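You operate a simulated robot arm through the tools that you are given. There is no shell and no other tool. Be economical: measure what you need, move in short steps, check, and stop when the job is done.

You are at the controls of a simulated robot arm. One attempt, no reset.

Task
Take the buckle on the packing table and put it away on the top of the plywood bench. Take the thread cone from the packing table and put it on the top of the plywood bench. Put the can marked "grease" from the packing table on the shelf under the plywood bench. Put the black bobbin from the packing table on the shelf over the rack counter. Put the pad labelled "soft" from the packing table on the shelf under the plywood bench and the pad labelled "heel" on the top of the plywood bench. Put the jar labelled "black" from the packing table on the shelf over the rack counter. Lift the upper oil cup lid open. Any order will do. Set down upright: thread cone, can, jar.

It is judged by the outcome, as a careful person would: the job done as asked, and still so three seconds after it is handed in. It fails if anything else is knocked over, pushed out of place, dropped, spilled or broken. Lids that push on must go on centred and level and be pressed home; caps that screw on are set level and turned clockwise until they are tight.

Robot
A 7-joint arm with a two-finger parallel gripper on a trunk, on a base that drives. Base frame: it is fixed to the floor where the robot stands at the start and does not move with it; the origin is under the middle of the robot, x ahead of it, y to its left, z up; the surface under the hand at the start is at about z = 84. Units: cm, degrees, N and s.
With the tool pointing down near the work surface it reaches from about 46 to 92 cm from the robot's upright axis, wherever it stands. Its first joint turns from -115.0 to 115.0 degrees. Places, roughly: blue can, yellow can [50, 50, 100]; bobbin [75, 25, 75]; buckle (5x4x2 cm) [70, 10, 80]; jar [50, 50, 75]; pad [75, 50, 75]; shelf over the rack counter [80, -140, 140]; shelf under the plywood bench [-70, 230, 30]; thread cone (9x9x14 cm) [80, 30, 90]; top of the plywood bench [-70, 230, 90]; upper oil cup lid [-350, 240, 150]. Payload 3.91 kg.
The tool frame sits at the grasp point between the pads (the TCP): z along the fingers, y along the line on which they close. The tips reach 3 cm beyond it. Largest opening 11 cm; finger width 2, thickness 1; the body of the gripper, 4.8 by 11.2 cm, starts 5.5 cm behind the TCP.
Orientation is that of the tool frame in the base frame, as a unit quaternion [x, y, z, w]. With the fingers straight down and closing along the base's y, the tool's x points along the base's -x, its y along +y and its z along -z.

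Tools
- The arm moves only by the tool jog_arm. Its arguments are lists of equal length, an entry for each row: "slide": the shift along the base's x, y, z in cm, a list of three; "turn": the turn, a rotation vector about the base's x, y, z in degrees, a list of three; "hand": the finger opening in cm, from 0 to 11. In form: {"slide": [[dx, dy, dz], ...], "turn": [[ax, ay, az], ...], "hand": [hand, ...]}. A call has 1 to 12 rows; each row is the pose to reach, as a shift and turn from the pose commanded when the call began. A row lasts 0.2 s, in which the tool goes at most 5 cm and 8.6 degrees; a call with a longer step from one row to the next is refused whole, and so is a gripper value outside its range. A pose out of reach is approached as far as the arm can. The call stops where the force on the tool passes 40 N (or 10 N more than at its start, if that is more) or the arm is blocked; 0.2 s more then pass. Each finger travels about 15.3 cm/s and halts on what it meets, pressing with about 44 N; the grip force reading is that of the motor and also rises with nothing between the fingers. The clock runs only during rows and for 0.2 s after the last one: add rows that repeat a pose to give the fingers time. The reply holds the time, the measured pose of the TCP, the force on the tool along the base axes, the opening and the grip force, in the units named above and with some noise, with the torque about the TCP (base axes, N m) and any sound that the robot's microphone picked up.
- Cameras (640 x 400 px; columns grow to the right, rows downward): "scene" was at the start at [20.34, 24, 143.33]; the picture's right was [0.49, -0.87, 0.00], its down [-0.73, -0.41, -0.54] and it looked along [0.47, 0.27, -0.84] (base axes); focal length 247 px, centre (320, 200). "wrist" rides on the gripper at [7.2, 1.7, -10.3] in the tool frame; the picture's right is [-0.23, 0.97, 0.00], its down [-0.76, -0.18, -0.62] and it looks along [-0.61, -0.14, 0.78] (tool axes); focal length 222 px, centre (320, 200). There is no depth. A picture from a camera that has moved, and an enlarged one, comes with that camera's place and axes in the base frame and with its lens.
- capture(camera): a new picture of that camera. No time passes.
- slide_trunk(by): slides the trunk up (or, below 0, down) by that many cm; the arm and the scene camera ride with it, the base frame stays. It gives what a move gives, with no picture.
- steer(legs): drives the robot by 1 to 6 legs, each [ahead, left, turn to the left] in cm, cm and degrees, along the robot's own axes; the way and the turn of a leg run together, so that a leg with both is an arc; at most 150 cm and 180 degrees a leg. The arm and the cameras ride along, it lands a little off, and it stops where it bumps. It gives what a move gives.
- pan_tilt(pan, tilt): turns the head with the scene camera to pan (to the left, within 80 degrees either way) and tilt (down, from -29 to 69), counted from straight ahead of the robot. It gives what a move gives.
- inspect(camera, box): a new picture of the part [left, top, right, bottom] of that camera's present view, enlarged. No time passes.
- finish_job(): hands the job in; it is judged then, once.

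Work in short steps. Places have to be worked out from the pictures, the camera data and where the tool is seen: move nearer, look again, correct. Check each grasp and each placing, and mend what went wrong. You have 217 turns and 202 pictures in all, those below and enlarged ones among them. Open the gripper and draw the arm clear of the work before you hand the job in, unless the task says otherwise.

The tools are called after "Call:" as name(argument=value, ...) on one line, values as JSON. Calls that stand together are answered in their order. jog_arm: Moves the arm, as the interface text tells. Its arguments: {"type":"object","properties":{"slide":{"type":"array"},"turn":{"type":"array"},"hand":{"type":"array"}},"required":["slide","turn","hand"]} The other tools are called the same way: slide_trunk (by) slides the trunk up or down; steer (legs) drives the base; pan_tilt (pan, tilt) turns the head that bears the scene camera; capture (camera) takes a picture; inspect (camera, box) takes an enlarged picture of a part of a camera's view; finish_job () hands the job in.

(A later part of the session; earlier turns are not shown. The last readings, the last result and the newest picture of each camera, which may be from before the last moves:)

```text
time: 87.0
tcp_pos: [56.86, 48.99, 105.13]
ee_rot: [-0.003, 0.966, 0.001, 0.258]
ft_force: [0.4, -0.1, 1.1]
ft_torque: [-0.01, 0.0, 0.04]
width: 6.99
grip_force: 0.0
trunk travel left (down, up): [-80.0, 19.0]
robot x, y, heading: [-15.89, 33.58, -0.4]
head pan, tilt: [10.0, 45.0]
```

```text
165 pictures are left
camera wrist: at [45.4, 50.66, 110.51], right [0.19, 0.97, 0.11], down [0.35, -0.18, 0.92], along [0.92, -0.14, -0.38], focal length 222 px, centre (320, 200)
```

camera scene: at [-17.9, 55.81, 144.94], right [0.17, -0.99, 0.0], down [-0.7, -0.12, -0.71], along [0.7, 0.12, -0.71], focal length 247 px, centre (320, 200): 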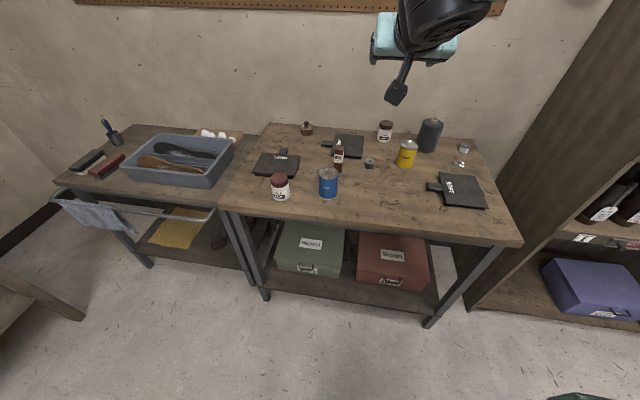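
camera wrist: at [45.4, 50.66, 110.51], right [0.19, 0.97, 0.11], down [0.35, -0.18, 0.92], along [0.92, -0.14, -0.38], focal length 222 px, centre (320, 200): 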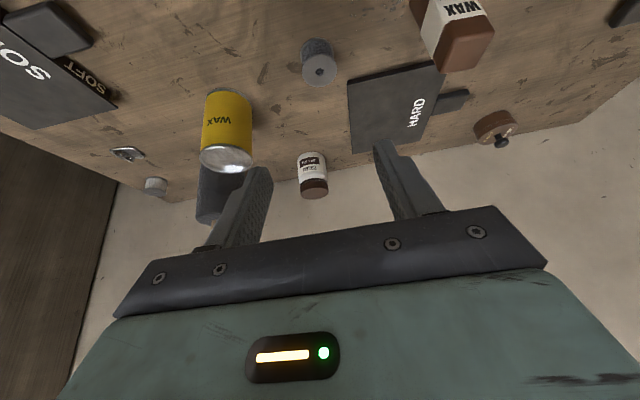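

Bobbin reads ≈(64.4, 49.7). I descend along the tool axis in two parts, first stopping short.

Call:
jog_arm(slide=[[0, 0.4, -3], [0.5, 0.75, -7], [2, 0.75, -10], [3.5, 0.75, -12.5], [3.5, 0.75, -12.5]], turn=[[0, 0, 0], [0, 0, 0], [0, 0, 0], [0, 0, 0], [0, 0, 0]], hand=[7, 7, 7, 7, 7])

Call:
capture(camera="wrist")

```text
time: 88.2
tcp_pos: [60.36, 49.71, 92.52]
ee_rot: [-0.002, 0.966, 0.001, 0.259]
ft_force: [-0.1, 0.2, 0.3]
ft_torque: [-0.02, 0.01, 0.02]
width: 7.01
grip_force: 0.2
trunk travel left (down, up): [-80.0, 19.0]
robot x, y, heading: [-16.05, 33.88, -0.6]
head pan, tilt: [10.0, 45.0]
```

```text
164 pictures are left
camera wrist: at [48.88, 51.45, 97.98], right [0.19, 0.97, 0.11], down [0.35, -0.18, 0.92], along [0.92, -0.14, -0.38], focal length 222 px, centre (320, 200)
```

wrist: 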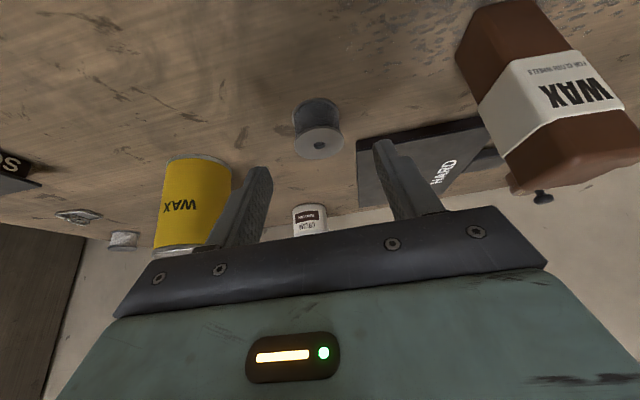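

Call:
jog_arm(slide=[[1.5, 0.1, -2.5], [2.9, 0.1, -5.1], [2.9, 0.1, -5.1], [2.9, 0.1, -5.1], [2.9, 0.1, -5.1], [2.9, 0.1, -5.1], [2.9, 0.1, -4.1], [2.9, 0.1, -1.1], [2.9, 0.1, -1.1]], turn=[[0, 0, 0], [0, 0, 0], [0, 0, 0], [0, 0, 0], [0, 0, 0], [0, 0, 0], [0, 0, 0], [0, 0, 0], [0, 0, 0]], hand=[7, 7, 7, 4, 2, 2, 2, 2, 2])

Call:
capture(camera="wrist")

```text
time: 90.2
tcp_pos: [63.21, 49.72, 91.56]
ee_rot: [-0.003, 0.966, 0.001, 0.258]
ft_force: [0.5, -0.3, 0.5]
ft_torque: [0.0, 0.0, 0.02]
width: 3.91
grip_force: 44.1
trunk travel left (down, up): [-80.0, 19.0]
robot x, y, heading: [-16.03, 33.7, -0.3]
head pan, tilt: [10.0, 45.0]
```

```text
163 pictures are left
camera wrist: at [51.77, 51.48, 96.94], right [0.19, 0.97, 0.11], down [0.35, -0.18, 0.92], along [0.92, -0.14, -0.38], focal length 222 px, centre (320, 200)
```

wrist: 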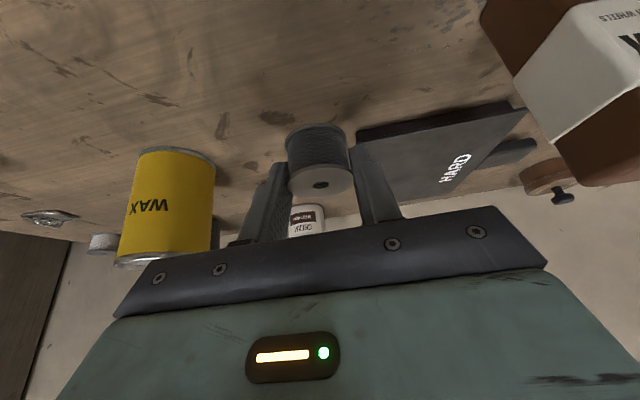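

Bobbin held. I lift, pitch back to 60°, and drive to the rack, aiming to the right of the jar (y≈-164).

Call:
jog_arm(slide=[[0, 0, 4], [0, 0, 8], [0, 0, 12], [0, 0, 16], [0, 0, 20], [0, 0, 24], [0, 0, 28], [0, 0, 32], [0, 0, 36], [0, 0, 40], [0, 0, 40]], turn=[[0, 0, 0], [0, 0, 0], [0, 0, 0], [0, -6, 0], [0, -12, 0], [0, -18, 0], [0, -24, 0], [0, -30, 0], [0, -30, 0], [0, -30, 0], [0, -30, 0]], hand=[2, 2, 2, 2, 2, 2, 2, 2, 2, 2, 2])

Call:
steer(legs=[[-38, 0, 0], [0, -110, 0], [0, -104, 0]])

Call:
slide_trunk(by=8)

Call:
jog_arm(slide=[[0, 0, 4], [0, 0, 8], [0, 0, 12], [0, 0, 12]], turn=[[0, 0, 0], [0, 0, 0], [0, 0, 0], [0, 0, 0]], hand=[2, 2, 2, 2])

Call:
pan_tilt(pan=0, tilt=10)

Call:
capture(camera="scene")

Call:
capture(camera="wrist")

```text
time: 92.6
tcp_pos: [63.14, 49.89, 131.59]
ee_rot: [-0.003, 0.867, 0.0, 0.499]
ft_force: [0.7, 0.6, -0.1]
ft_torque: [0.01, 0.0, 0.01]
width: 3.9
grip_force: 44.1
trunk travel left (down, up): [-80.0, 19.0]
robot x, y, heading: [-16.29, 33.86, -0.4]
head pan, tilt: [10.0, 45.0]
```

```text
time: 105.2
tcp_pos: [23.78, -162.96, 131.43]
ee_rot: [-0.007, 0.866, 0.003, 0.499]
ft_force: [0.7, -0.3, -0.7]
ft_torque: [-0.01, -0.01, -0.03]
width: 3.92
grip_force: 44.2
trunk travel left (down, up): [-80.0, 19.0]
robot x, y, heading: [-55.44, -179.63, -0.4]
head pan, tilt: [10.0, 45.0]
```

```text
time: 106.4
tcp_pos: [23.79, -162.95, 139.48]
ee_rot: [-0.007, 0.866, 0.003, 0.499]
ft_force: [0.4, -0.2, -0.7]
ft_torque: [0.04, 0.03, 0.01]
width: 3.89
grip_force: 44.1
trunk travel left (down, up): [-88.0, 11.0]
robot x, y, heading: [-55.3, -179.63, -0.2]
head pan, tilt: [10.0, 45.0]
```

```text
time: 107.4
tcp_pos: [23.97, -162.88, 151.52]
ee_rot: [-0.006, 0.866, 0.002, 0.5]
ft_force: [0.7, 0.0, 0.3]
ft_torque: [0.03, 0.01, 0.03]
width: 3.9
grip_force: 43.9
trunk travel left (down, up): [-88.0, 11.0]
robot x, y, heading: [-55.15, -179.34, 0.0]
head pan, tilt: [10.0, 45.0]
```

```text
time: 108.4
tcp_pos: [24.07, -162.84, 151.47]
ee_rot: [-0.006, 0.866, 0.003, 0.499]
ft_force: [-0.2, -0.4, -1.3]
ft_torque: [0.02, 0.01, 0.0]
width: 3.88
grip_force: 44.1
trunk travel left (down, up): [-88.0, 11.0]
robot x, y, heading: [-55.34, -179.76, -0.1]
head pan, tilt: [0.0, 10.0]
```

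```text
162 pictures are left
camera scene: at [-31.81, -159.16, 158.42], right [0.0, -1.0, 0.0], down [-0.17, 0.0, -0.98], along [0.98, 0.0, -0.17], focal length 247 px, centre (320, 200)
```

scene: 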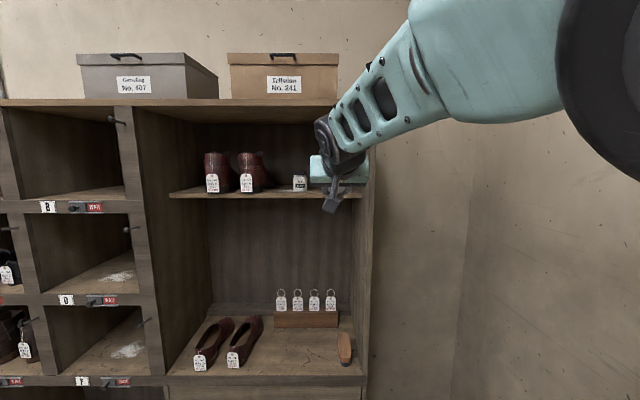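

```text
161 pictures are left
camera wrist: at [11.36, -161.21, 150.43], right [0.1, 0.98, 0.19], down [-0.15, -0.18, 0.97], along [0.98, -0.13, 0.13], focal length 222 px, centre (320, 200)
```

wrist: 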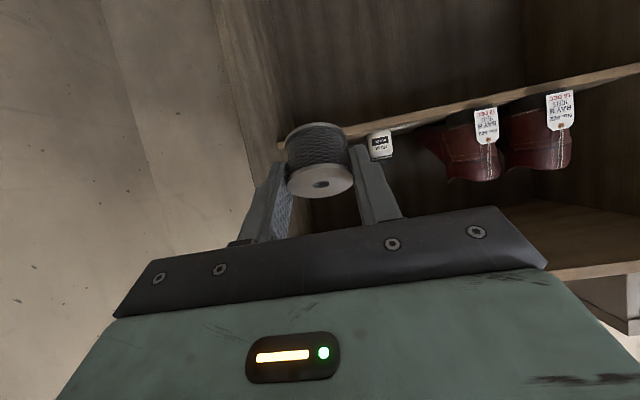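

The jar stands well on the shelf. I drive forward most of the way and check clearance.

Call:
steer(legs=[[36, 0, 0]])

Call:
capture(camera="scene")

Call:
capture(camera="wrist")

```text
time: 110.7
tcp_pos: [59.84, -163.06, 151.37]
ee_rot: [-0.007, 0.866, 0.003, 0.499]
ft_force: [-0.1, 0.0, -0.3]
ft_torque: [0.02, -0.01, -0.02]
width: 3.9
grip_force: 43.9
trunk travel left (down, up): [-88.0, 11.0]
robot x, y, heading: [-19.56, -179.89, -0.2]
head pan, tilt: [0.0, 10.0]
```

```text
160 pictures are left
camera scene: at [4.15, -159.24, 158.44], right [0.0, -1.0, 0.0], down [-0.17, 0.0, -0.98], along [0.98, 0.0, -0.17], focal length 247 px, centre (320, 200)
```

scene: 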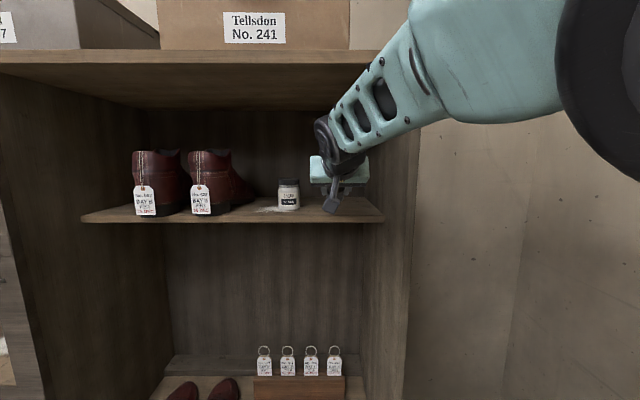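

```text
159 pictures are left
camera wrist: at [47.32, -161.37, 150.45], right [0.1, 0.98, 0.19], down [-0.15, -0.18, 0.97], along [0.98, -0.13, 0.13], focal length 222 px, centre (320, 200)
```

wrist: 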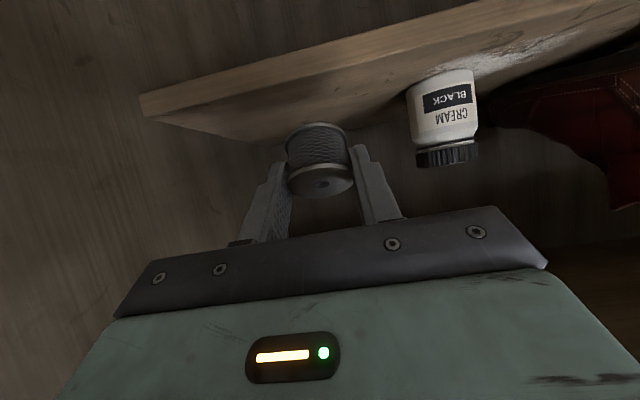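

Call:
steer(legs=[[10, 0, 0]])

Call:
jog_arm(slide=[[0, 0, -1], [0, 0, -2], [0, 0, -3], [0, 0, -3]], turn=[[0, 0, 0], [0, 0, 0], [0, 0, 0], [0, 0, 0]], hand=[2, 2, 2, 2])

Call:
capture(camera="wrist")

Call:
capture(camera="scene")

```text
time: 111.9
tcp_pos: [69.91, -163.11, 151.41]
ee_rot: [-0.006, 0.867, 0.003, 0.499]
ft_force: [0.0, -0.3, -0.3]
ft_torque: [-0.03, 0.01, 0.0]
width: 3.9
grip_force: 43.9
trunk travel left (down, up): [-88.0, 11.0]
robot x, y, heading: [-9.5, -180.02, 0.0]
head pan, tilt: [0.0, 10.0]
```

```text
time: 112.9
tcp_pos: [69.98, -163.07, 148.42]
ee_rot: [-0.007, 0.866, 0.003, 0.499]
ft_force: [0.2, -0.3, -0.2]
ft_torque: [-0.02, 0.03, -0.05]
width: 3.91
grip_force: 43.9
trunk travel left (down, up): [-88.0, 11.0]
robot x, y, heading: [-9.54, -179.73, -0.4]
head pan, tilt: [0.0, 10.0]
```

```text
158 pictures are left
camera wrist: at [57.31, -161.39, 147.43], right [0.1, 0.98, 0.19], down [-0.15, -0.18, 0.97], along [0.98, -0.13, 0.13], focal length 222 px, centre (320, 200)
```

wrist: 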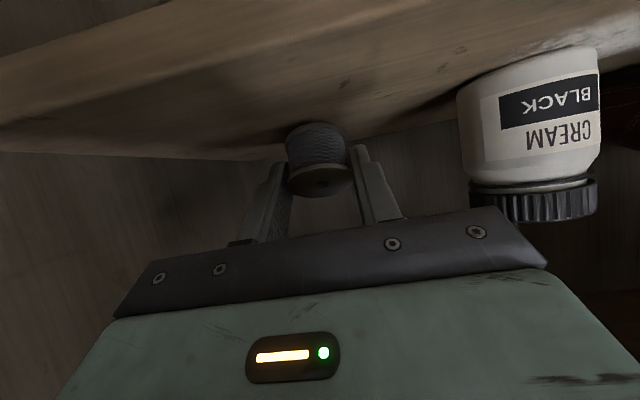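

```text
157 pictures are left
camera scene: at [14.14, -159.27, 158.43], right [0.0, -1.0, 0.0], down [-0.17, 0.0, -0.98], along [0.98, 0.0, -0.17], focal length 247 px, centre (320, 200)
```

scene: 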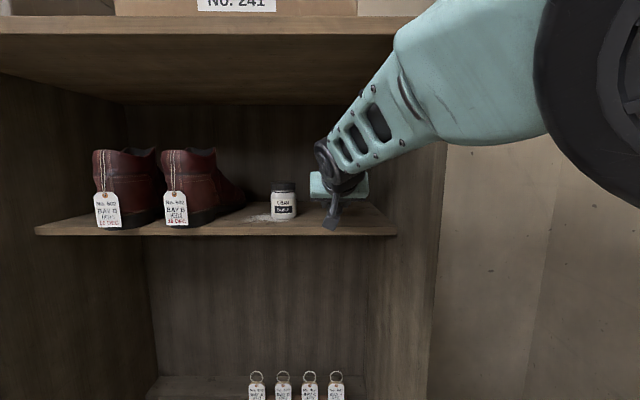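

I lower gently until the bobbin's rim touches.

Call:
jog_arm(slide=[[0, 0, -0.4], [0, 0, -0.8], [0, 0, -0.8]], turn=[[0, 0, 0], [0, 0, 0], [0, 0, 0]], hand=[2, 2, 2])

```text
time: 113.7
tcp_pos: [69.93, -163.08, 147.82]
ee_rot: [-0.007, 0.866, 0.004, 0.5]
ft_force: [0.8, 0.0, 5.2]
ft_torque: [0.04, -0.05, 0.0]
width: 3.9
grip_force: 44.0
trunk travel left (down, up): [-88.0, 11.0]
robot x, y, heading: [-9.97, -180.11, -0.3]
head pan, tilt: [0.0, 10.0]
```

Call:
jog_arm(slide=[[0, 0, 0], [0, 0, 0], [0, 0, 0], [0, 0, 0], [0, 0, 0]], turn=[[0, 0, 0], [0, 0, 0], [0, 0, 0], [0, 0, 0], [0, 0, 0]], hand=[4.2, 4.8, 5.5, 6.5, 6.5])

Call:
capture(camera="wrist")

```text
time: 114.9
tcp_pos: [69.95, -162.9, 147.67]
ee_rot: [-0.006, 0.867, 0.002, 0.499]
ft_force: [-0.1, 0.2, -0.1]
ft_torque: [-0.03, -0.02, 0.0]
width: 6.52
grip_force: 0.0
trunk travel left (down, up): [-88.0, 11.0]
robot x, y, heading: [-9.74, -179.77, -0.3]
head pan, tilt: [0.0, 10.0]
```

```text
156 pictures are left
camera wrist: at [57.29, -161.4, 146.66], right [0.1, 0.98, 0.19], down [-0.15, -0.18, 0.97], along [0.98, -0.13, 0.13], focal length 222 px, centre (320, 200)
```

wrist: 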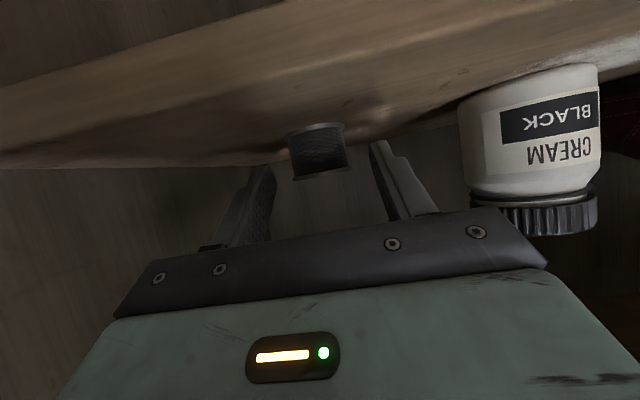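

The bobbin settled upright on the shelf. I back straight off and confirm with the scene camera.

Call:
steer(legs=[[-45, 0, 0]])

Call:
capture(camera="wrist")

```text
time: 117.6
tcp_pos: [25.03, -163.36, 147.68]
ee_rot: [-0.003, 0.866, 0.001, 0.499]
ft_force: [0.0, -0.7, -0.2]
ft_torque: [0.02, 0.0, 0.02]
width: 6.48
grip_force: 0.0
trunk travel left (down, up): [-88.0, 11.0]
robot x, y, heading: [-54.52, -179.68, -0.7]
head pan, tilt: [0.0, 10.0]
```

```text
155 pictures are left
camera wrist: at [12.41, -161.54, 146.65], right [0.11, 0.97, 0.19], down [-0.16, -0.18, 0.97], along [0.98, -0.13, 0.13], focal length 222 px, centre (320, 200)
```

wrist: 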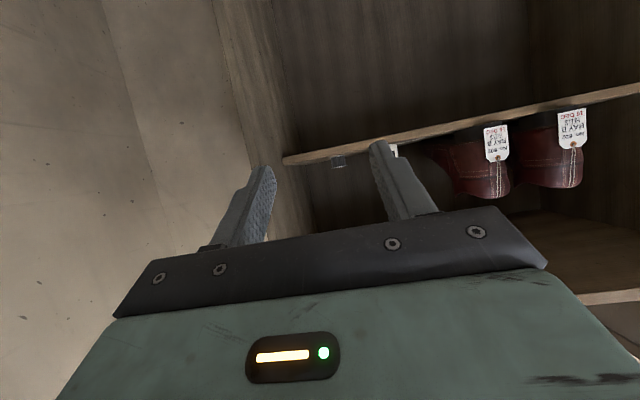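

Both rack items are placed. Now the grease can: I drive back to the table with TCP lined up on y≈64.

Call:
steer(legs=[[0, 115, 0.7], [0, 113, 0]])

Call:
slide_trunk(by=-18)

Call:
pan_tilt(pan=0, tilt=40)

Call:
capture(camera="scene")

Call:
capture(camera="wrist")

```text
time: 128.9
tcp_pos: [22.95, 68.93, 147.67]
ee_rot: [-0.012, 0.866, 0.006, 0.499]
ft_force: [-0.5, 1.1, -0.4]
ft_torque: [0.01, -0.01, -0.02]
width: 6.51
grip_force: 0.1
trunk travel left (down, up): [-88.0, 11.0]
robot x, y, heading: [-56.07, 50.87, 0.8]
head pan, tilt: [0.0, 10.0]
```

```text
time: 130.9
tcp_pos: [22.98, 68.91, 129.62]
ee_rot: [-0.012, 0.866, 0.006, 0.499]
ft_force: [0.8, 0.4, 0.6]
ft_torque: [0.04, -0.02, -0.01]
width: 6.52
grip_force: 0.0
trunk travel left (down, up): [-70.0, 29.0]
robot x, y, heading: [-55.84, 51.3, 0.8]
head pan, tilt: [0.0, 10.0]
```

```text
time: 131.9
tcp_pos: [23.03, 68.94, 129.76]
ee_rot: [-0.012, 0.867, 0.006, 0.499]
ft_force: [0.5, -0.5, -0.3]
ft_torque: [-0.01, 0.03, 0.0]
width: 6.53
grip_force: 0.0
trunk travel left (down, up): [-70.0, 29.0]
robot x, y, heading: [-56.15, 50.89, 0.9]
head pan, tilt: [0.0, 40.0]
```

```text
154 pictures are left
camera scene: at [-33.64, 71.92, 135.67], right [0.01, -1.0, 0.0], down [-0.64, -0.01, -0.77], along [0.77, 0.01, -0.64], focal length 247 px, centre (320, 200)
```

scene: 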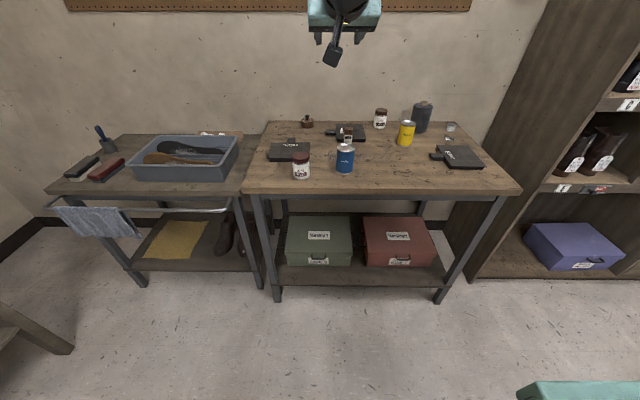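

```text
153 pictures are left
camera wrist: at [10.34, 70.43, 128.66], right [0.09, 0.98, 0.19], down [-0.15, -0.18, 0.97], along [0.98, -0.11, 0.13], focal length 222 px, centre (320, 200)
```

wrist: 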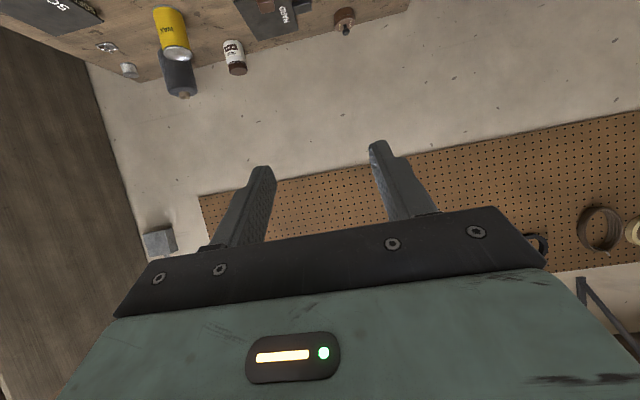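

I move the tool down to z≈99 in front of the table edge in line with the can, opened wide.

Call:
jog_arm(slide=[[0, -1, -4], [0, -2, -8], [0, -3, -12], [0, -4, -16], [0, -5.2, -20], [0, -5.2, -24], [0, -5.2, -28], [0, -5.2, -31], [0, -5.2, -31]], turn=[[0, 0, 0], [0, 0, 0], [0, 0, 0], [0, 0, 0], [0, 0, 0], [0, 0, 0], [0, 0, 0], [0, 0, 0], [0, 0, 0]], hand=[9, 10, 10, 10, 10, 10, 10, 10, 10])

Call:
capture(camera="wrist")

```text
time: 133.9
tcp_pos: [22.94, 63.62, 98.81]
ee_rot: [-0.012, 0.866, 0.006, 0.5]
ft_force: [0.3, -0.1, -0.9]
ft_torque: [-0.02, 0.02, 0.0]
width: 10.02
grip_force: 0.1
trunk travel left (down, up): [-70.0, 29.0]
robot x, y, heading: [-56.38, 50.99, 0.7]
head pan, tilt: [0.0, 40.0]
```

```text
152 pictures are left
camera wrist: at [10.34, 65.15, 97.59], right [0.09, 0.98, 0.19], down [-0.15, -0.18, 0.97], along [0.98, -0.11, 0.13], focal length 222 px, centre (320, 200)
```

wrist: 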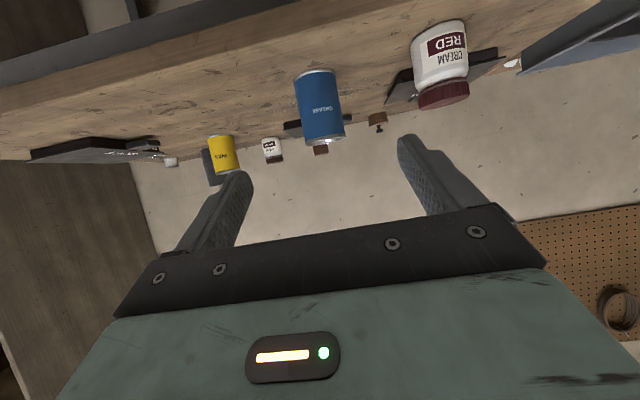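

The can is centred at ≈(46.3, 63.8), spanning z 83.6–93. I lower to grasp height, then drive forward until just short of it.

Call:
jog_arm(slide=[[0, 0.1, -4], [0, 0.2, -8], [0, 0.2, -9.5], [0, 0.2, -9.5]], turn=[[0, 0, 0], [0, 0, 0], [0, 0, 0], [0, 0, 0]], hand=[10, 10, 10, 10])

Call:
steer(legs=[[14.5, 0, -0.6]])

Call:
capture(camera="wrist")

```text
time: 134.9
tcp_pos: [23.02, 63.74, 89.24]
ee_rot: [-0.011, 0.866, 0.005, 0.499]
ft_force: [0.7, 0.1, -0.5]
ft_torque: [0.03, -0.01, -0.02]
width: 9.99
grip_force: 0.0
trunk travel left (down, up): [-70.0, 29.0]
robot x, y, heading: [-56.05, 51.27, 0.4]
head pan, tilt: [0.0, 40.0]
```

```text
time: 136.2
tcp_pos: [37.66, 63.12, 89.26]
ee_rot: [-0.007, 0.866, 0.003, 0.499]
ft_force: [-0.1, -1.0, -0.1]
ft_torque: [0.0, 0.04, 0.02]
width: 9.99
grip_force: 0.0
trunk travel left (down, up): [-70.0, 29.0]
robot x, y, heading: [-41.21, 51.23, -0.3]
head pan, tilt: [0.0, 40.0]
```

```text
151 pictures are left
camera wrist: at [25.05, 64.74, 88.19], right [0.1, 0.98, 0.19], down [-0.15, -0.18, 0.97], along [0.98, -0.12, 0.13], focal length 222 px, centre (320, 200)
```

wrist: 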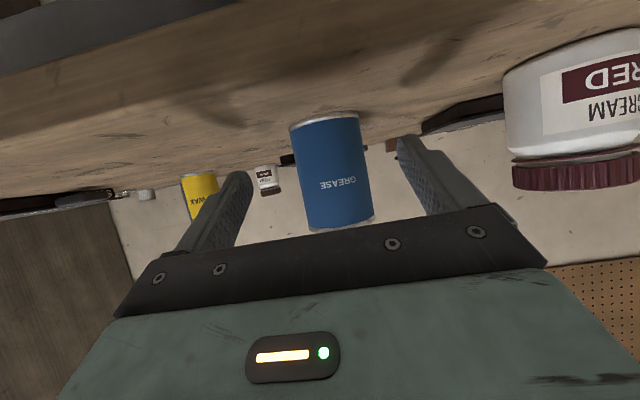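

Call:
jog_arm(slide=[[2, 0.8, 0], [5, 0.8, 0], [8.6, 0.8, 0], [8.6, 0.8, 0]], turn=[[0, 0, 0], [0, 0, 0], [0, 0, 0], [0, 0, 0]], hand=[10, 10, 10, 10])

Call:
capture(camera="wrist")

```text
time: 137.2
tcp_pos: [46.25, 63.82, 89.21]
ee_rot: [-0.008, 0.867, 0.003, 0.499]
ft_force: [-0.1, 0.3, -0.5]
ft_torque: [0.02, -0.01, -0.02]
width: 10.02
grip_force: 0.1
trunk travel left (down, up): [-70.0, 29.0]
robot x, y, heading: [-42.28, 51.46, 0.1]
head pan, tilt: [0.0, 40.0]
```

```text
150 pictures are left
camera wrist: at [33.64, 65.53, 88.2], right [0.1, 0.98, 0.19], down [-0.15, -0.18, 0.97], along [0.98, -0.12, 0.13], focal length 222 px, centre (320, 200)
```

wrist: 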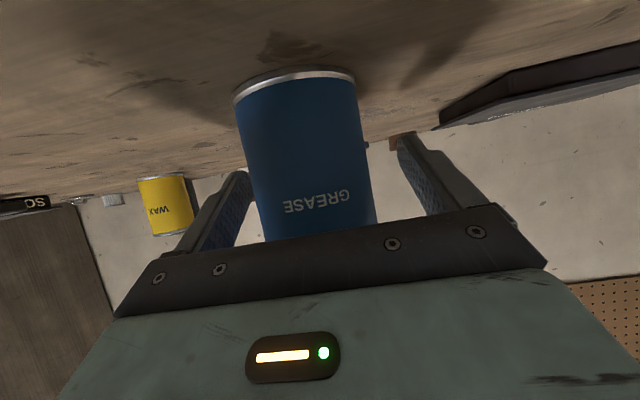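

Centred with no contact. Close and lift.

Call:
jog_arm(slide=[[0, 0, 0], [0, 0, 0], [0, 0, 0], [0, 0, 0], [0, 0, 1.5], [0, 0, 4], [0, 0, 4]], turn=[[0, 0, 0], [0, 0, 0], [0, 0, 0], [0, 0, 0], [0, 0, 0], [0, 0, 0], [0, 0, 0]], hand=[8, 6, 4, 4, 4, 4, 4])

Call:
capture(camera="wrist")

```text
time: 138.8
tcp_pos: [46.25, 63.99, 93.16]
ee_rot: [-0.009, 0.867, 0.004, 0.499]
ft_force: [0.3, 0.0, -2.2]
ft_torque: [-0.02, -0.01, -0.01]
width: 6.19
grip_force: 44.5
trunk travel left (down, up): [-70.0, 29.0]
robot x, y, heading: [-41.85, 51.18, 0.0]
head pan, tilt: [0.0, 40.0]
```

```text
149 pictures are left
camera wrist: at [33.59, 65.6, 92.2], right [0.1, 0.98, 0.19], down [-0.15, -0.18, 0.97], along [0.98, -0.12, 0.13], focal length 222 px, centre (320, 200)
```

wrist: 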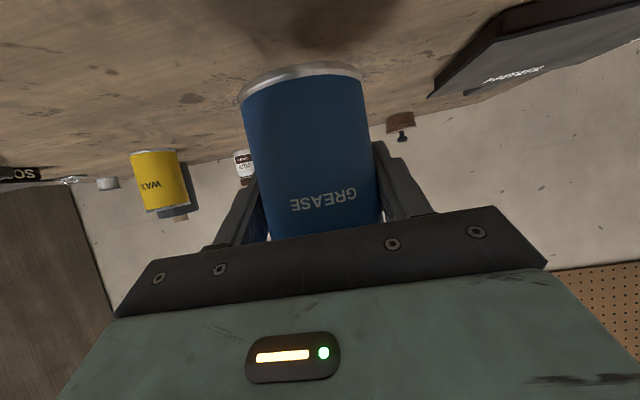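

The can is held. I lift it, draw the arm in, back off from the table and turn left to face the plywood bench.

Call:
jog_arm(slide=[[0, 0, 4], [0, 0, 8], [-4, 0, 10], [-8, 0, 12], [-12, 0, 12], [-15, 0, 12], [-15, 0, 12]], turn=[[0, 0, 0], [0, 0, 0], [0, 0, 0], [0, 0, 0], [0, 0, 0], [0, 0, 0], [0, 0, 0]], hand=[4, 4, 4, 4, 4, 4, 4])

Call:
steer(legs=[[-28, 0, 0], [0, 0, 90]])

Call:
pan_tilt(pan=0, tilt=25)

Call:
capture(camera="scene")

```text
time: 140.4
tcp_pos: [31.27, 63.99, 105.32]
ee_rot: [-0.008, 0.866, 0.003, 0.5]
ft_force: [-0.3, 0.6, -3.2]
ft_torque: [0.0, -0.04, 0.0]
width: 6.21
grip_force: 43.8
trunk travel left (down, up): [-70.0, 29.0]
robot x, y, heading: [-41.82, 51.17, 0.1]
head pan, tilt: [0.0, 40.0]
```

```text
time: 146.2
tcp_pos: [-81.96, 123.93, 105.3]
ee_rot: [0.617, -0.609, -0.354, -0.352]
ft_force: [-0.7, -0.3, -4.0]
ft_torque: [0.01, 0.01, 0.01]
width: 6.2
grip_force: 43.6
trunk travel left (down, up): [-70.0, 29.0]
robot x, y, heading: [-69.35, 51.14, 90.2]
head pan, tilt: [0.0, 40.0]
```

```text
time: 147.0
tcp_pos: [-81.94, 123.83, 105.24]
ee_rot: [0.617, -0.608, -0.355, -0.352]
ft_force: [0.3, 0.1, -2.6]
ft_torque: [0.01, 0.02, -0.04]
width: 6.18
grip_force: 44.6
trunk travel left (down, up): [-70.0, 29.0]
robot x, y, heading: [-69.23, 51.18, 89.7]
head pan, tilt: [0.0, 25.0]
```

```text
148 pictures are left
camera scene: at [-89.96, 74.68, 137.99], right [1.0, 0.0, 0.0], down [0.0, -0.42, -0.91], along [0.0, 0.91, -0.42], focal length 247 px, centre (320, 200)
```

scene: 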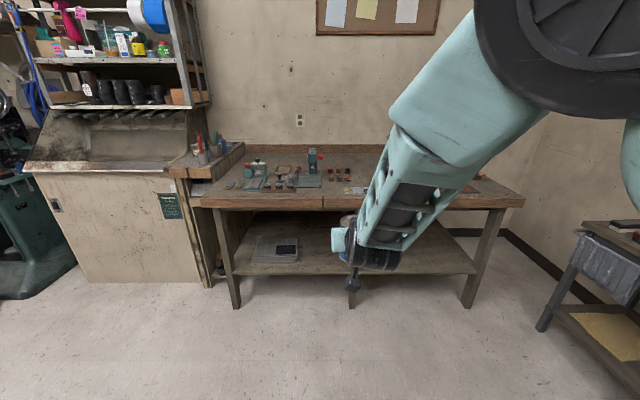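

The shelf under the bench is at z≈31, front edge y≈195; the bay right of the middle leg (x -65…5) is empty. I lower the trunk here in the open and view it.

Call:
slide_trunk(by=-60)

Call:
steer(legs=[[35, -37, 0]])

Call:
pan_tilt(pan=0, tilt=15)

Call:
capture(camera="scene")

Call:
capture(camera="wrist")

```text
refused: -60 is not a number from -40 to 40
```

```text
time: 150.0
tcp_pos: [-45.01, 159.1, 105.33]
ee_rot: [0.618, -0.607, -0.356, -0.35]
ft_force: [-0.2, 0.7, -2.6]
ft_torque: [0.01, -0.01, 0.03]
width: 6.18
grip_force: 43.9
trunk travel left (down, up): [-70.0, 29.0]
robot x, y, heading: [-32.21, 86.07, 90.3]
head pan, tilt: [0.0, 25.0]
```

```text
time: 150.7
tcp_pos: [-44.91, 158.94, 105.3]
ee_rot: [0.618, -0.608, -0.355, -0.351]
ft_force: [-0.1, 0.4, -3.9]
ft_torque: [0.02, 0.05, -0.02]
width: 6.18
grip_force: 43.7
trunk travel left (down, up): [-70.0, 29.0]
robot x, y, heading: [-32.38, 86.47, 90.0]
head pan, tilt: [0.0, 15.0]
```

```text
147 pictures are left
camera scene: at [-52.73, 109.91, 139.61], right [1.0, 0.0, 0.0], down [0.0, -0.26, -0.97], along [0.0, 0.97, -0.26], focal length 247 px, centre (320, 200)
```

scene: 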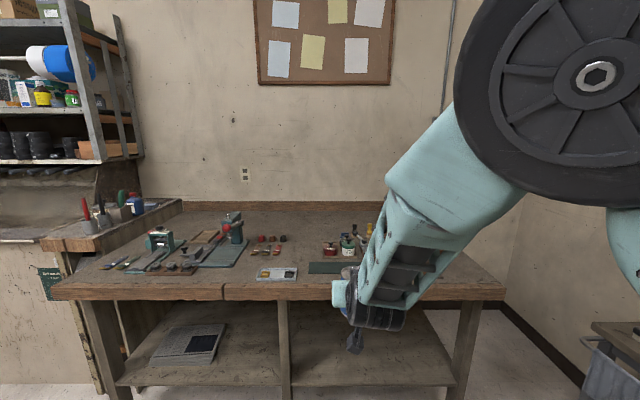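

```text
146 pictures are left
camera wrist: at [-46.48, 146.54, 104.24], right [-0.98, 0.1, 0.19], down [0.18, -0.15, 0.97], along [0.13, 0.98, 0.13], focal length 222 px, centre (320, 200)
```

wrist: 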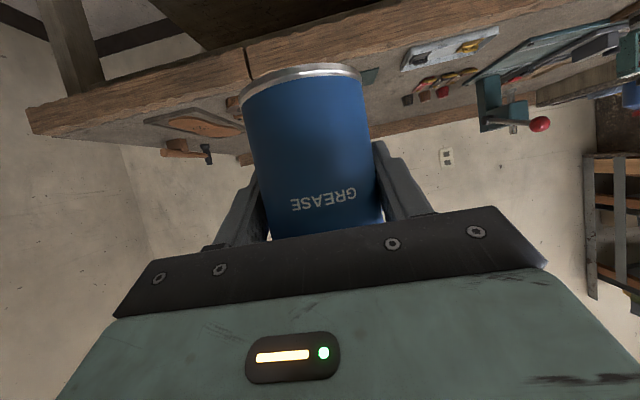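

The 60 slide was refused (limit 40); everything else is fine. TCP is at y=159, clear of the bench front, so I lower in two slides.

Call:
slide_trunk(by=-40)

Call:
slide_trunk(by=-22)

Call:
capture(camera="scene")

Call:
capture(camera="wrist")

```text
time: 154.5
tcp_pos: [-44.93, 158.98, 65.27]
ee_rot: [0.618, -0.607, -0.355, -0.351]
ft_force: [0.4, -0.9, -3.3]
ft_torque: [0.0, -0.02, -0.03]
width: 6.2
grip_force: 44.2
trunk travel left (down, up): [-30.0, 69.0]
robot x, y, heading: [-32.13, 86.2, 90.3]
head pan, tilt: [0.0, 15.0]
```

```text
time: 156.9
tcp_pos: [-45.04, 159.04, 43.21]
ee_rot: [0.618, -0.607, -0.356, -0.351]
ft_force: [-0.1, 0.0, -3.1]
ft_torque: [0.05, -0.03, -0.01]
width: 6.17
grip_force: 44.4
trunk travel left (down, up): [-8.0, 91.0]
robot x, y, heading: [-32.15, 86.29, 90.0]
head pan, tilt: [0.0, 15.0]
```

```text
145 pictures are left
camera scene: at [-52.73, 109.9, 77.62], right [1.0, 0.0, 0.0], down [0.0, -0.26, -0.97], along [0.0, 0.97, -0.26], focal length 247 px, centre (320, 200)
```

scene: 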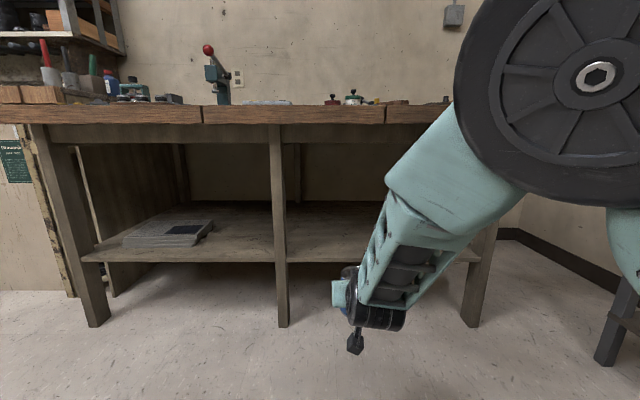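

```text
144 pictures are left
camera wrist: at [-46.48, 146.53, 42.25], right [-0.98, 0.1, 0.19], down [0.18, -0.15, 0.97], along [0.13, 0.98, 0.13], focal length 222 px, centre (320, 200)
```

wrist: 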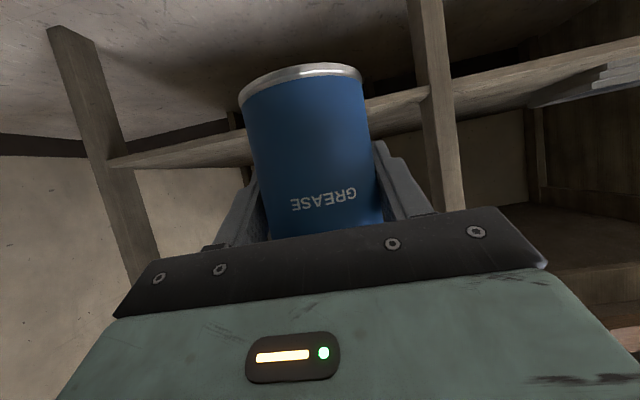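

Shelf top ≈31.5, can bottom ≈37.6, opening up to z≈73. I drive ahead so the can sits ~8 cm inside the front edge.

Call:
steer(legs=[[32, 0, 0]])

Call:
capture(camera="scene")

Call:
capture(camera="wrist")

```text
time: 159.0
tcp_pos: [-45.03, 191.33, 43.3]
ee_rot: [0.618, -0.607, -0.356, -0.351]
ft_force: [0.0, 1.0, -2.6]
ft_torque: [-0.01, -0.02, -0.01]
width: 6.17
grip_force: 43.9
trunk travel left (down, up): [-8.0, 91.0]
robot x, y, heading: [-32.06, 118.36, 90.1]
head pan, tilt: [0.0, 15.0]
```

```text
143 pictures are left
camera scene: at [-52.74, 142.19, 77.62], right [1.0, 0.0, 0.0], down [0.0, -0.26, -0.97], along [0.0, 0.97, -0.26], focal length 247 px, centre (320, 200)
```

scene: 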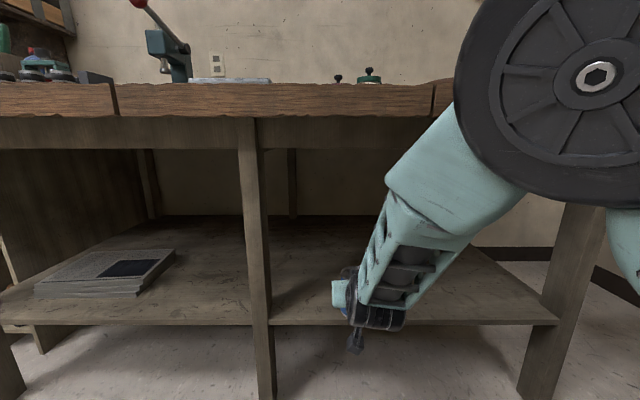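

```text
142 pictures are left
camera wrist: at [-46.45, 178.8, 42.24], right [-0.98, 0.1, 0.19], down [0.18, -0.15, 0.97], along [0.13, 0.98, 0.13], focal length 222 px, centre (320, 200)
```

wrist: 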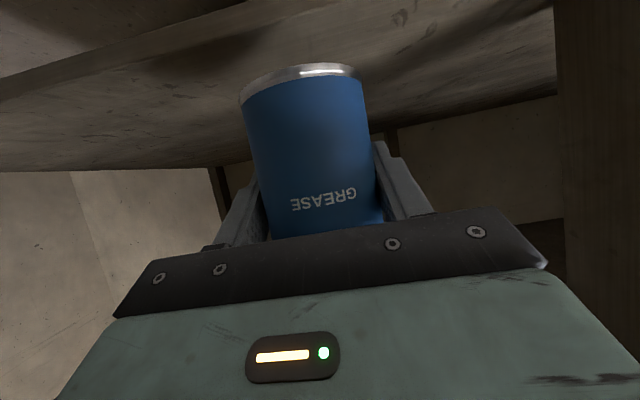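

Call:
steer(legs=[[13, 0, 0]])

Call:
jog_arm(slide=[[0, 0, -1.5], [0, 0, -3], [0, 0, -4.5], [0, 0, -4.5]], turn=[[0, 0, 0], [0, 0, 0], [0, 0, 0], [0, 0, 0]], hand=[4, 4, 4, 4])

Call:
capture(camera="scene")

Call:
capture(camera="wrist")

```text
time: 160.3
tcp_pos: [-44.99, 204.32, 43.27]
ee_rot: [0.618, -0.607, -0.355, -0.351]
ft_force: [0.0, -0.6, -3.1]
ft_torque: [-0.01, -0.01, 0.01]
width: 6.19
grip_force: 43.5
trunk travel left (down, up): [-8.0, 91.0]
robot x, y, heading: [-32.42, 131.63, 90.1]
head pan, tilt: [0.0, 15.0]
```

```text
time: 161.3
tcp_pos: [-45.07, 204.31, 38.84]
ee_rot: [0.618, -0.607, -0.355, -0.35]
ft_force: [0.0, -0.4, -2.1]
ft_torque: [0.01, 0.0, 0.0]
width: 6.18
grip_force: 43.7
trunk travel left (down, up): [-8.0, 91.0]
robot x, y, heading: [-32.1, 131.72, 90.4]
head pan, tilt: [0.0, 15.0]
```

```text
141 pictures are left
camera scene: at [-52.78, 155.27, 77.62], right [1.0, 0.0, 0.0], down [0.0, -0.26, -0.97], along [0.0, 0.97, -0.26], focal length 247 px, centre (320, 200)
```

scene: 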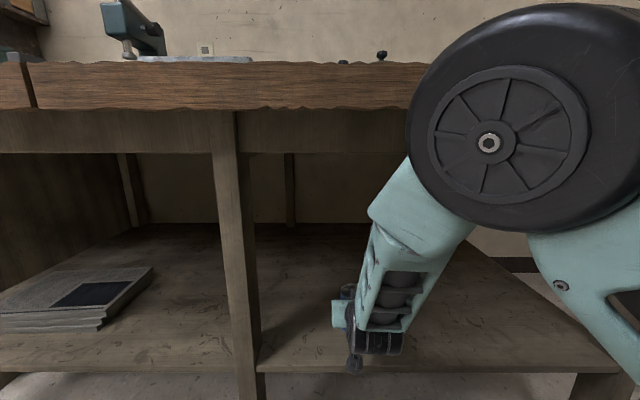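

```text
140 pictures are left
camera wrist: at [-46.52, 191.92, 37.72], right [-0.98, 0.1, 0.19], down [0.18, -0.15, 0.97], along [0.13, 0.98, 0.13], focal length 222 px, centre (320, 200)
```

wrist: 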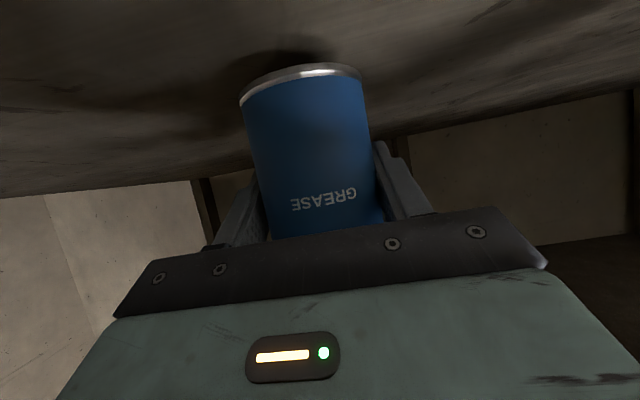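

Nearly down. I lower in small steps to contact.

Call:
jog_arm(slide=[[0, 0, -0.6], [0, 0, -1.1], [0, 0, -1.6], [0, 0, -1.6]], turn=[[0, 0, 0], [0, 0, 0], [0, 0, 0], [0, 0, 0]], hand=[4, 4, 4, 4])

```text
time: 162.3
tcp_pos: [-45.06, 204.39, 37.11]
ee_rot: [0.619, -0.607, -0.355, -0.35]
ft_force: [-0.1, -0.1, -2.8]
ft_torque: [0.03, -0.03, 0.0]
width: 6.18
grip_force: 44.0
trunk travel left (down, up): [-8.0, 91.0]
robot x, y, heading: [-32.46, 131.82, 90.1]
head pan, tilt: [0.0, 15.0]
```

Call:
jog_arm(slide=[[0, 0, -0.4], [0, 0, -0.8], [0, 0, -0.8]], turn=[[0, 0, 0], [0, 0, 0], [0, 0, 0]], hand=[4, 4, 4])

Call:
capture(camera="wrist")

```text
time: 163.1
tcp_pos: [-45.07, 204.5, 36.66]
ee_rot: [0.616, -0.606, -0.36, -0.352]
ft_force: [-1.6, 1.0, 36.3]
ft_torque: [0.06, -0.08, -0.25]
width: 6.23
grip_force: 44.3
trunk travel left (down, up): [-8.0, 91.0]
robot x, y, heading: [-32.26, 131.78, 90.3]
head pan, tilt: [0.0, 15.0]
```

```text
139 pictures are left
camera wrist: at [-46.6, 192.09, 35.65], right [-0.98, 0.1, 0.2], down [0.18, -0.16, 0.97], along [0.13, 0.98, 0.14], focal length 222 px, centre (320, 200)
```

wrist: 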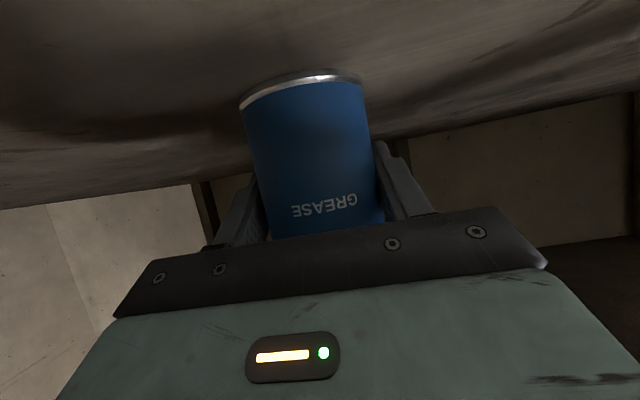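

Firm contact; I relax by 0.3 cm and open slowly.

Call:
jog_arm(slide=[[0, 0, 0.3], [0, 0, 0.3], [0, 0, 0.3], [0, 0, 0.3], [0, 0, 0.3], [0, 0, 0.3]], turn=[[0, 0, 0], [0, 0, 0], [0, 0, 0], [0, 0, 0], [0, 0, 0], [0, 0, 0]], hand=[5, 6.5, 7.5, 9, 10, 10])

Call:
capture(camera="wrist")

```text
time: 164.5
tcp_pos: [-45.09, 204.29, 36.74]
ee_rot: [0.618, -0.607, -0.356, -0.351]
ft_force: [0.3, 0.0, 1.2]
ft_torque: [0.0, 0.01, -0.01]
width: 10.0
grip_force: 0.0
trunk travel left (down, up): [-8.0, 91.0]
robot x, y, heading: [-32.37, 132.09, 89.8]
head pan, tilt: [0.0, 15.0]
```

```text
138 pictures are left
camera wrist: at [-46.54, 191.86, 35.64], right [-0.98, 0.1, 0.19], down [0.18, -0.15, 0.97], along [0.13, 0.98, 0.13], focal length 222 px, centre (320, 200)
```

wrist: 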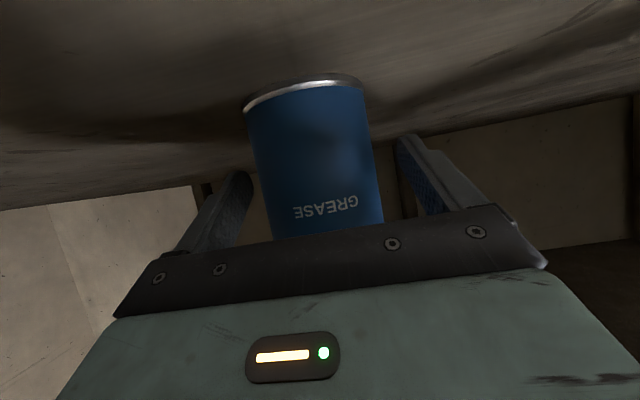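

The can stands free. I back straight out and check.

Call:
steer(legs=[[-45, 0, 0]])

Call:
capture(camera="wrist")

```text
time: 167.2
tcp_pos: [-45.11, 159.19, 36.53]
ee_rot: [0.62, -0.606, -0.356, -0.349]
ft_force: [-0.5, 0.6, -0.3]
ft_torque: [-0.01, 0.0, -0.01]
width: 9.98
grip_force: 0.1
trunk travel left (down, up): [-8.0, 91.0]
robot x, y, heading: [-31.85, 86.45, 90.3]
head pan, tilt: [0.0, 15.0]
```

```text
137 pictures are left
camera wrist: at [-46.61, 146.65, 35.65], right [-0.98, 0.09, 0.19], down [0.18, -0.15, 0.97], along [0.12, 0.98, 0.13], focal length 222 px, centre (320, 200)
```

wrist: 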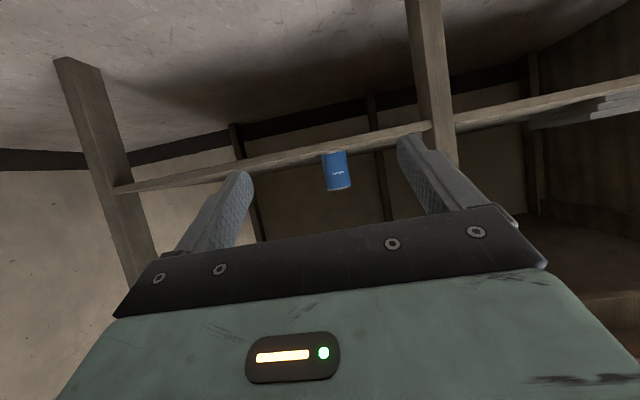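

The grease can is upright on the lower shelf. Next the SOFT pad: it must be gripped by its handle; I return to the packing table with the trunk raised.

Call:
slide_trunk(by=40)

Call:
slide_trunk(by=30)

Call:
steer(legs=[[-35, 20, 0], [0, 0, -90]])

Call:
jog_arm(slide=[[0, 0, 0], [0, 0, 2], [0, 0, 5], [0, 0, 8], [0, 0, 10], [0, 0, 12], [0, 0, 14], [0, 0, 14]], turn=[[0, 8.5, 0], [0, 17, 0], [0, 25.5, 0], [0, 34, 0], [0, 42.5, 0], [0, 51, 0], [0, 59.5, 0], [0, 59.5, 0]], hand=[10, 10, 9, 9, 8, 8, 8, 8])

```text
time: 171.1
tcp_pos: [-45.15, 159.14, 76.6]
ee_rot: [0.62, -0.606, -0.356, -0.349]
ft_force: [-0.5, 0.1, -0.4]
ft_torque: [0.0, -0.01, -0.01]
width: 10.02
grip_force: 0.0
trunk travel left (down, up): [-48.0, 51.0]
robot x, y, heading: [-31.67, 86.49, 89.9]
head pan, tilt: [0.0, 15.0]
```

```text
time: 174.1
tcp_pos: [-45.19, 159.11, 106.76]
ee_rot: [0.619, -0.606, -0.357, -0.35]
ft_force: [0.2, -0.8, 0.4]
ft_torque: [0.0, -0.01, 0.0]
width: 10.01
grip_force: 0.1
trunk travel left (down, up): [-78.0, 21.0]
robot x, y, heading: [-32.15, 86.17, 90.0]
head pan, tilt: [0.0, 15.0]
```

```text
time: 180.4
tcp_pos: [20.89, 64.57, 106.59]
ee_rot: [-0.011, 0.866, 0.005, 0.499]
ft_force: [-0.5, -0.2, -0.1]
ft_torque: [-0.02, 0.0, -0.02]
width: 9.99
grip_force: 0.1
trunk travel left (down, up): [-78.0, 21.0]
robot x, y, heading: [-51.46, 51.05, 0.4]
head pan, tilt: [0.0, 15.0]
```

```text
time: 182.2
tcp_pos: [20.85, 64.62, 120.71]
ee_rot: [-0.007, 1.0, 0.009, 0.003]
ft_force: [0.0, 0.7, 0.4]
ft_torque: [0.02, 0.01, 0.03]
width: 7.97
grip_force: 0.0
trunk travel left (down, up): [-78.0, 21.0]
robot x, y, heading: [-51.34, 51.47, 0.4]
head pan, tilt: [0.0, 15.0]
```

Tool vertical; now I yaw it -90° while high, then drive to the pad.

Call:
jog_arm(slide=[[0, 0, 0], [0, 0, 0], [0, 0, 0], [0, 0, 0], [0, 0, 0], [0, 0, 0], [0, 0, 0], [0, 0, 0], [0, 0, 0], [0, 0, 0], [0, 0, 0], [0, 0, 0]], turn=[[0, 0, -8.2], [0, 0, -16.4], [0, 0, -24.6], [0, 0, -32.8], [0, 0, -41], [0, 0, -49.2], [0, 0, -57.4], [0, 0, -65.6], [0, 0, -73.8], [0, 0, -82], [0, 0, -90], [0, 0, -90]], hand=[8, 8, 8, 8, 8, 8, 8, 8, 8, 8, 8, 8])

Call:
steer(legs=[[31, -29, 0]])

Call:
pan_tilt(pan=0, tilt=50)

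Call:
capture(camera="wrist")

Call:
capture(camera="scene")

```text
time: 184.8
tcp_pos: [20.9, 64.66, 120.62]
ee_rot: [0.703, 0.711, 0.005, 0.009]
ft_force: [-0.9, 1.0, 0.0]
ft_torque: [-0.02, -0.01, 0.02]
width: 8.0
grip_force: 0.0
trunk travel left (down, up): [-78.0, 21.0]
robot x, y, heading: [-51.83, 51.24, 0.4]
head pan, tilt: [0.0, 15.0]
```

```text
time: 187.4
tcp_pos: [52.15, 35.2, 120.72]
ee_rot: [0.703, 0.711, 0.004, 0.009]
ft_force: [-0.1, 0.3, 0.1]
ft_torque: [0.01, 0.02, 0.01]
width: 8.0
grip_force: 0.0
trunk travel left (down, up): [-78.0, 21.0]
robot x, y, heading: [-20.62, 22.09, 0.2]
head pan, tilt: [0.0, 15.0]
```

```text
time: 188.4
tcp_pos: [52.2, 35.15, 120.73]
ee_rot: [0.703, 0.711, 0.004, 0.009]
ft_force: [0.2, 0.8, 0.5]
ft_torque: [-0.03, 0.01, -0.04]
width: 8.01
grip_force: 0.1
trunk travel left (down, up): [-78.0, 21.0]
robot x, y, heading: [-20.58, 22.24, 0.2]
head pan, tilt: [0.0, 50.0]
```

```text
136 pictures are left
camera wrist: at [53.59, 42.62, 131.04], right [0.98, -0.22, 0.02], down [-0.18, -0.76, 0.62], along [-0.12, -0.61, -0.78], focal length 222 px, centre (320, 200)
```

wrist: 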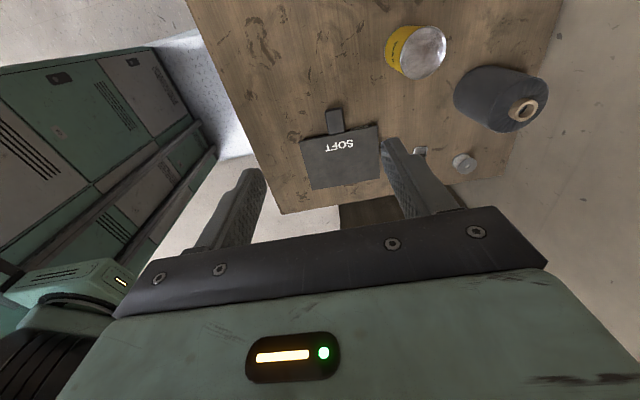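

```text
135 pictures are left
camera scene: at [1.38, 42.82, 142.25], right [0.01, -1.0, 0.0], down [-0.77, 0.0, -0.64], along [0.64, 0.0, -0.77], focal length 247 px, centre (320, 200)
```

scene: 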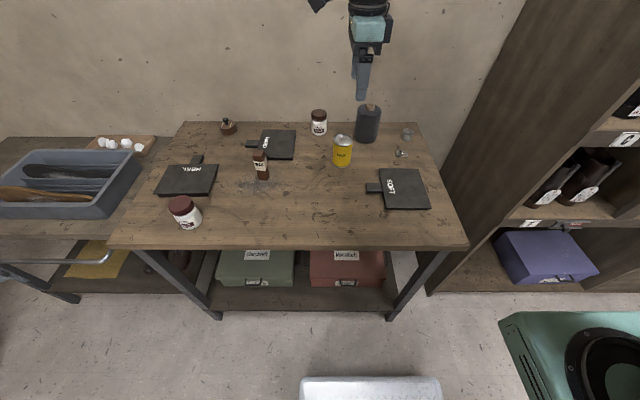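

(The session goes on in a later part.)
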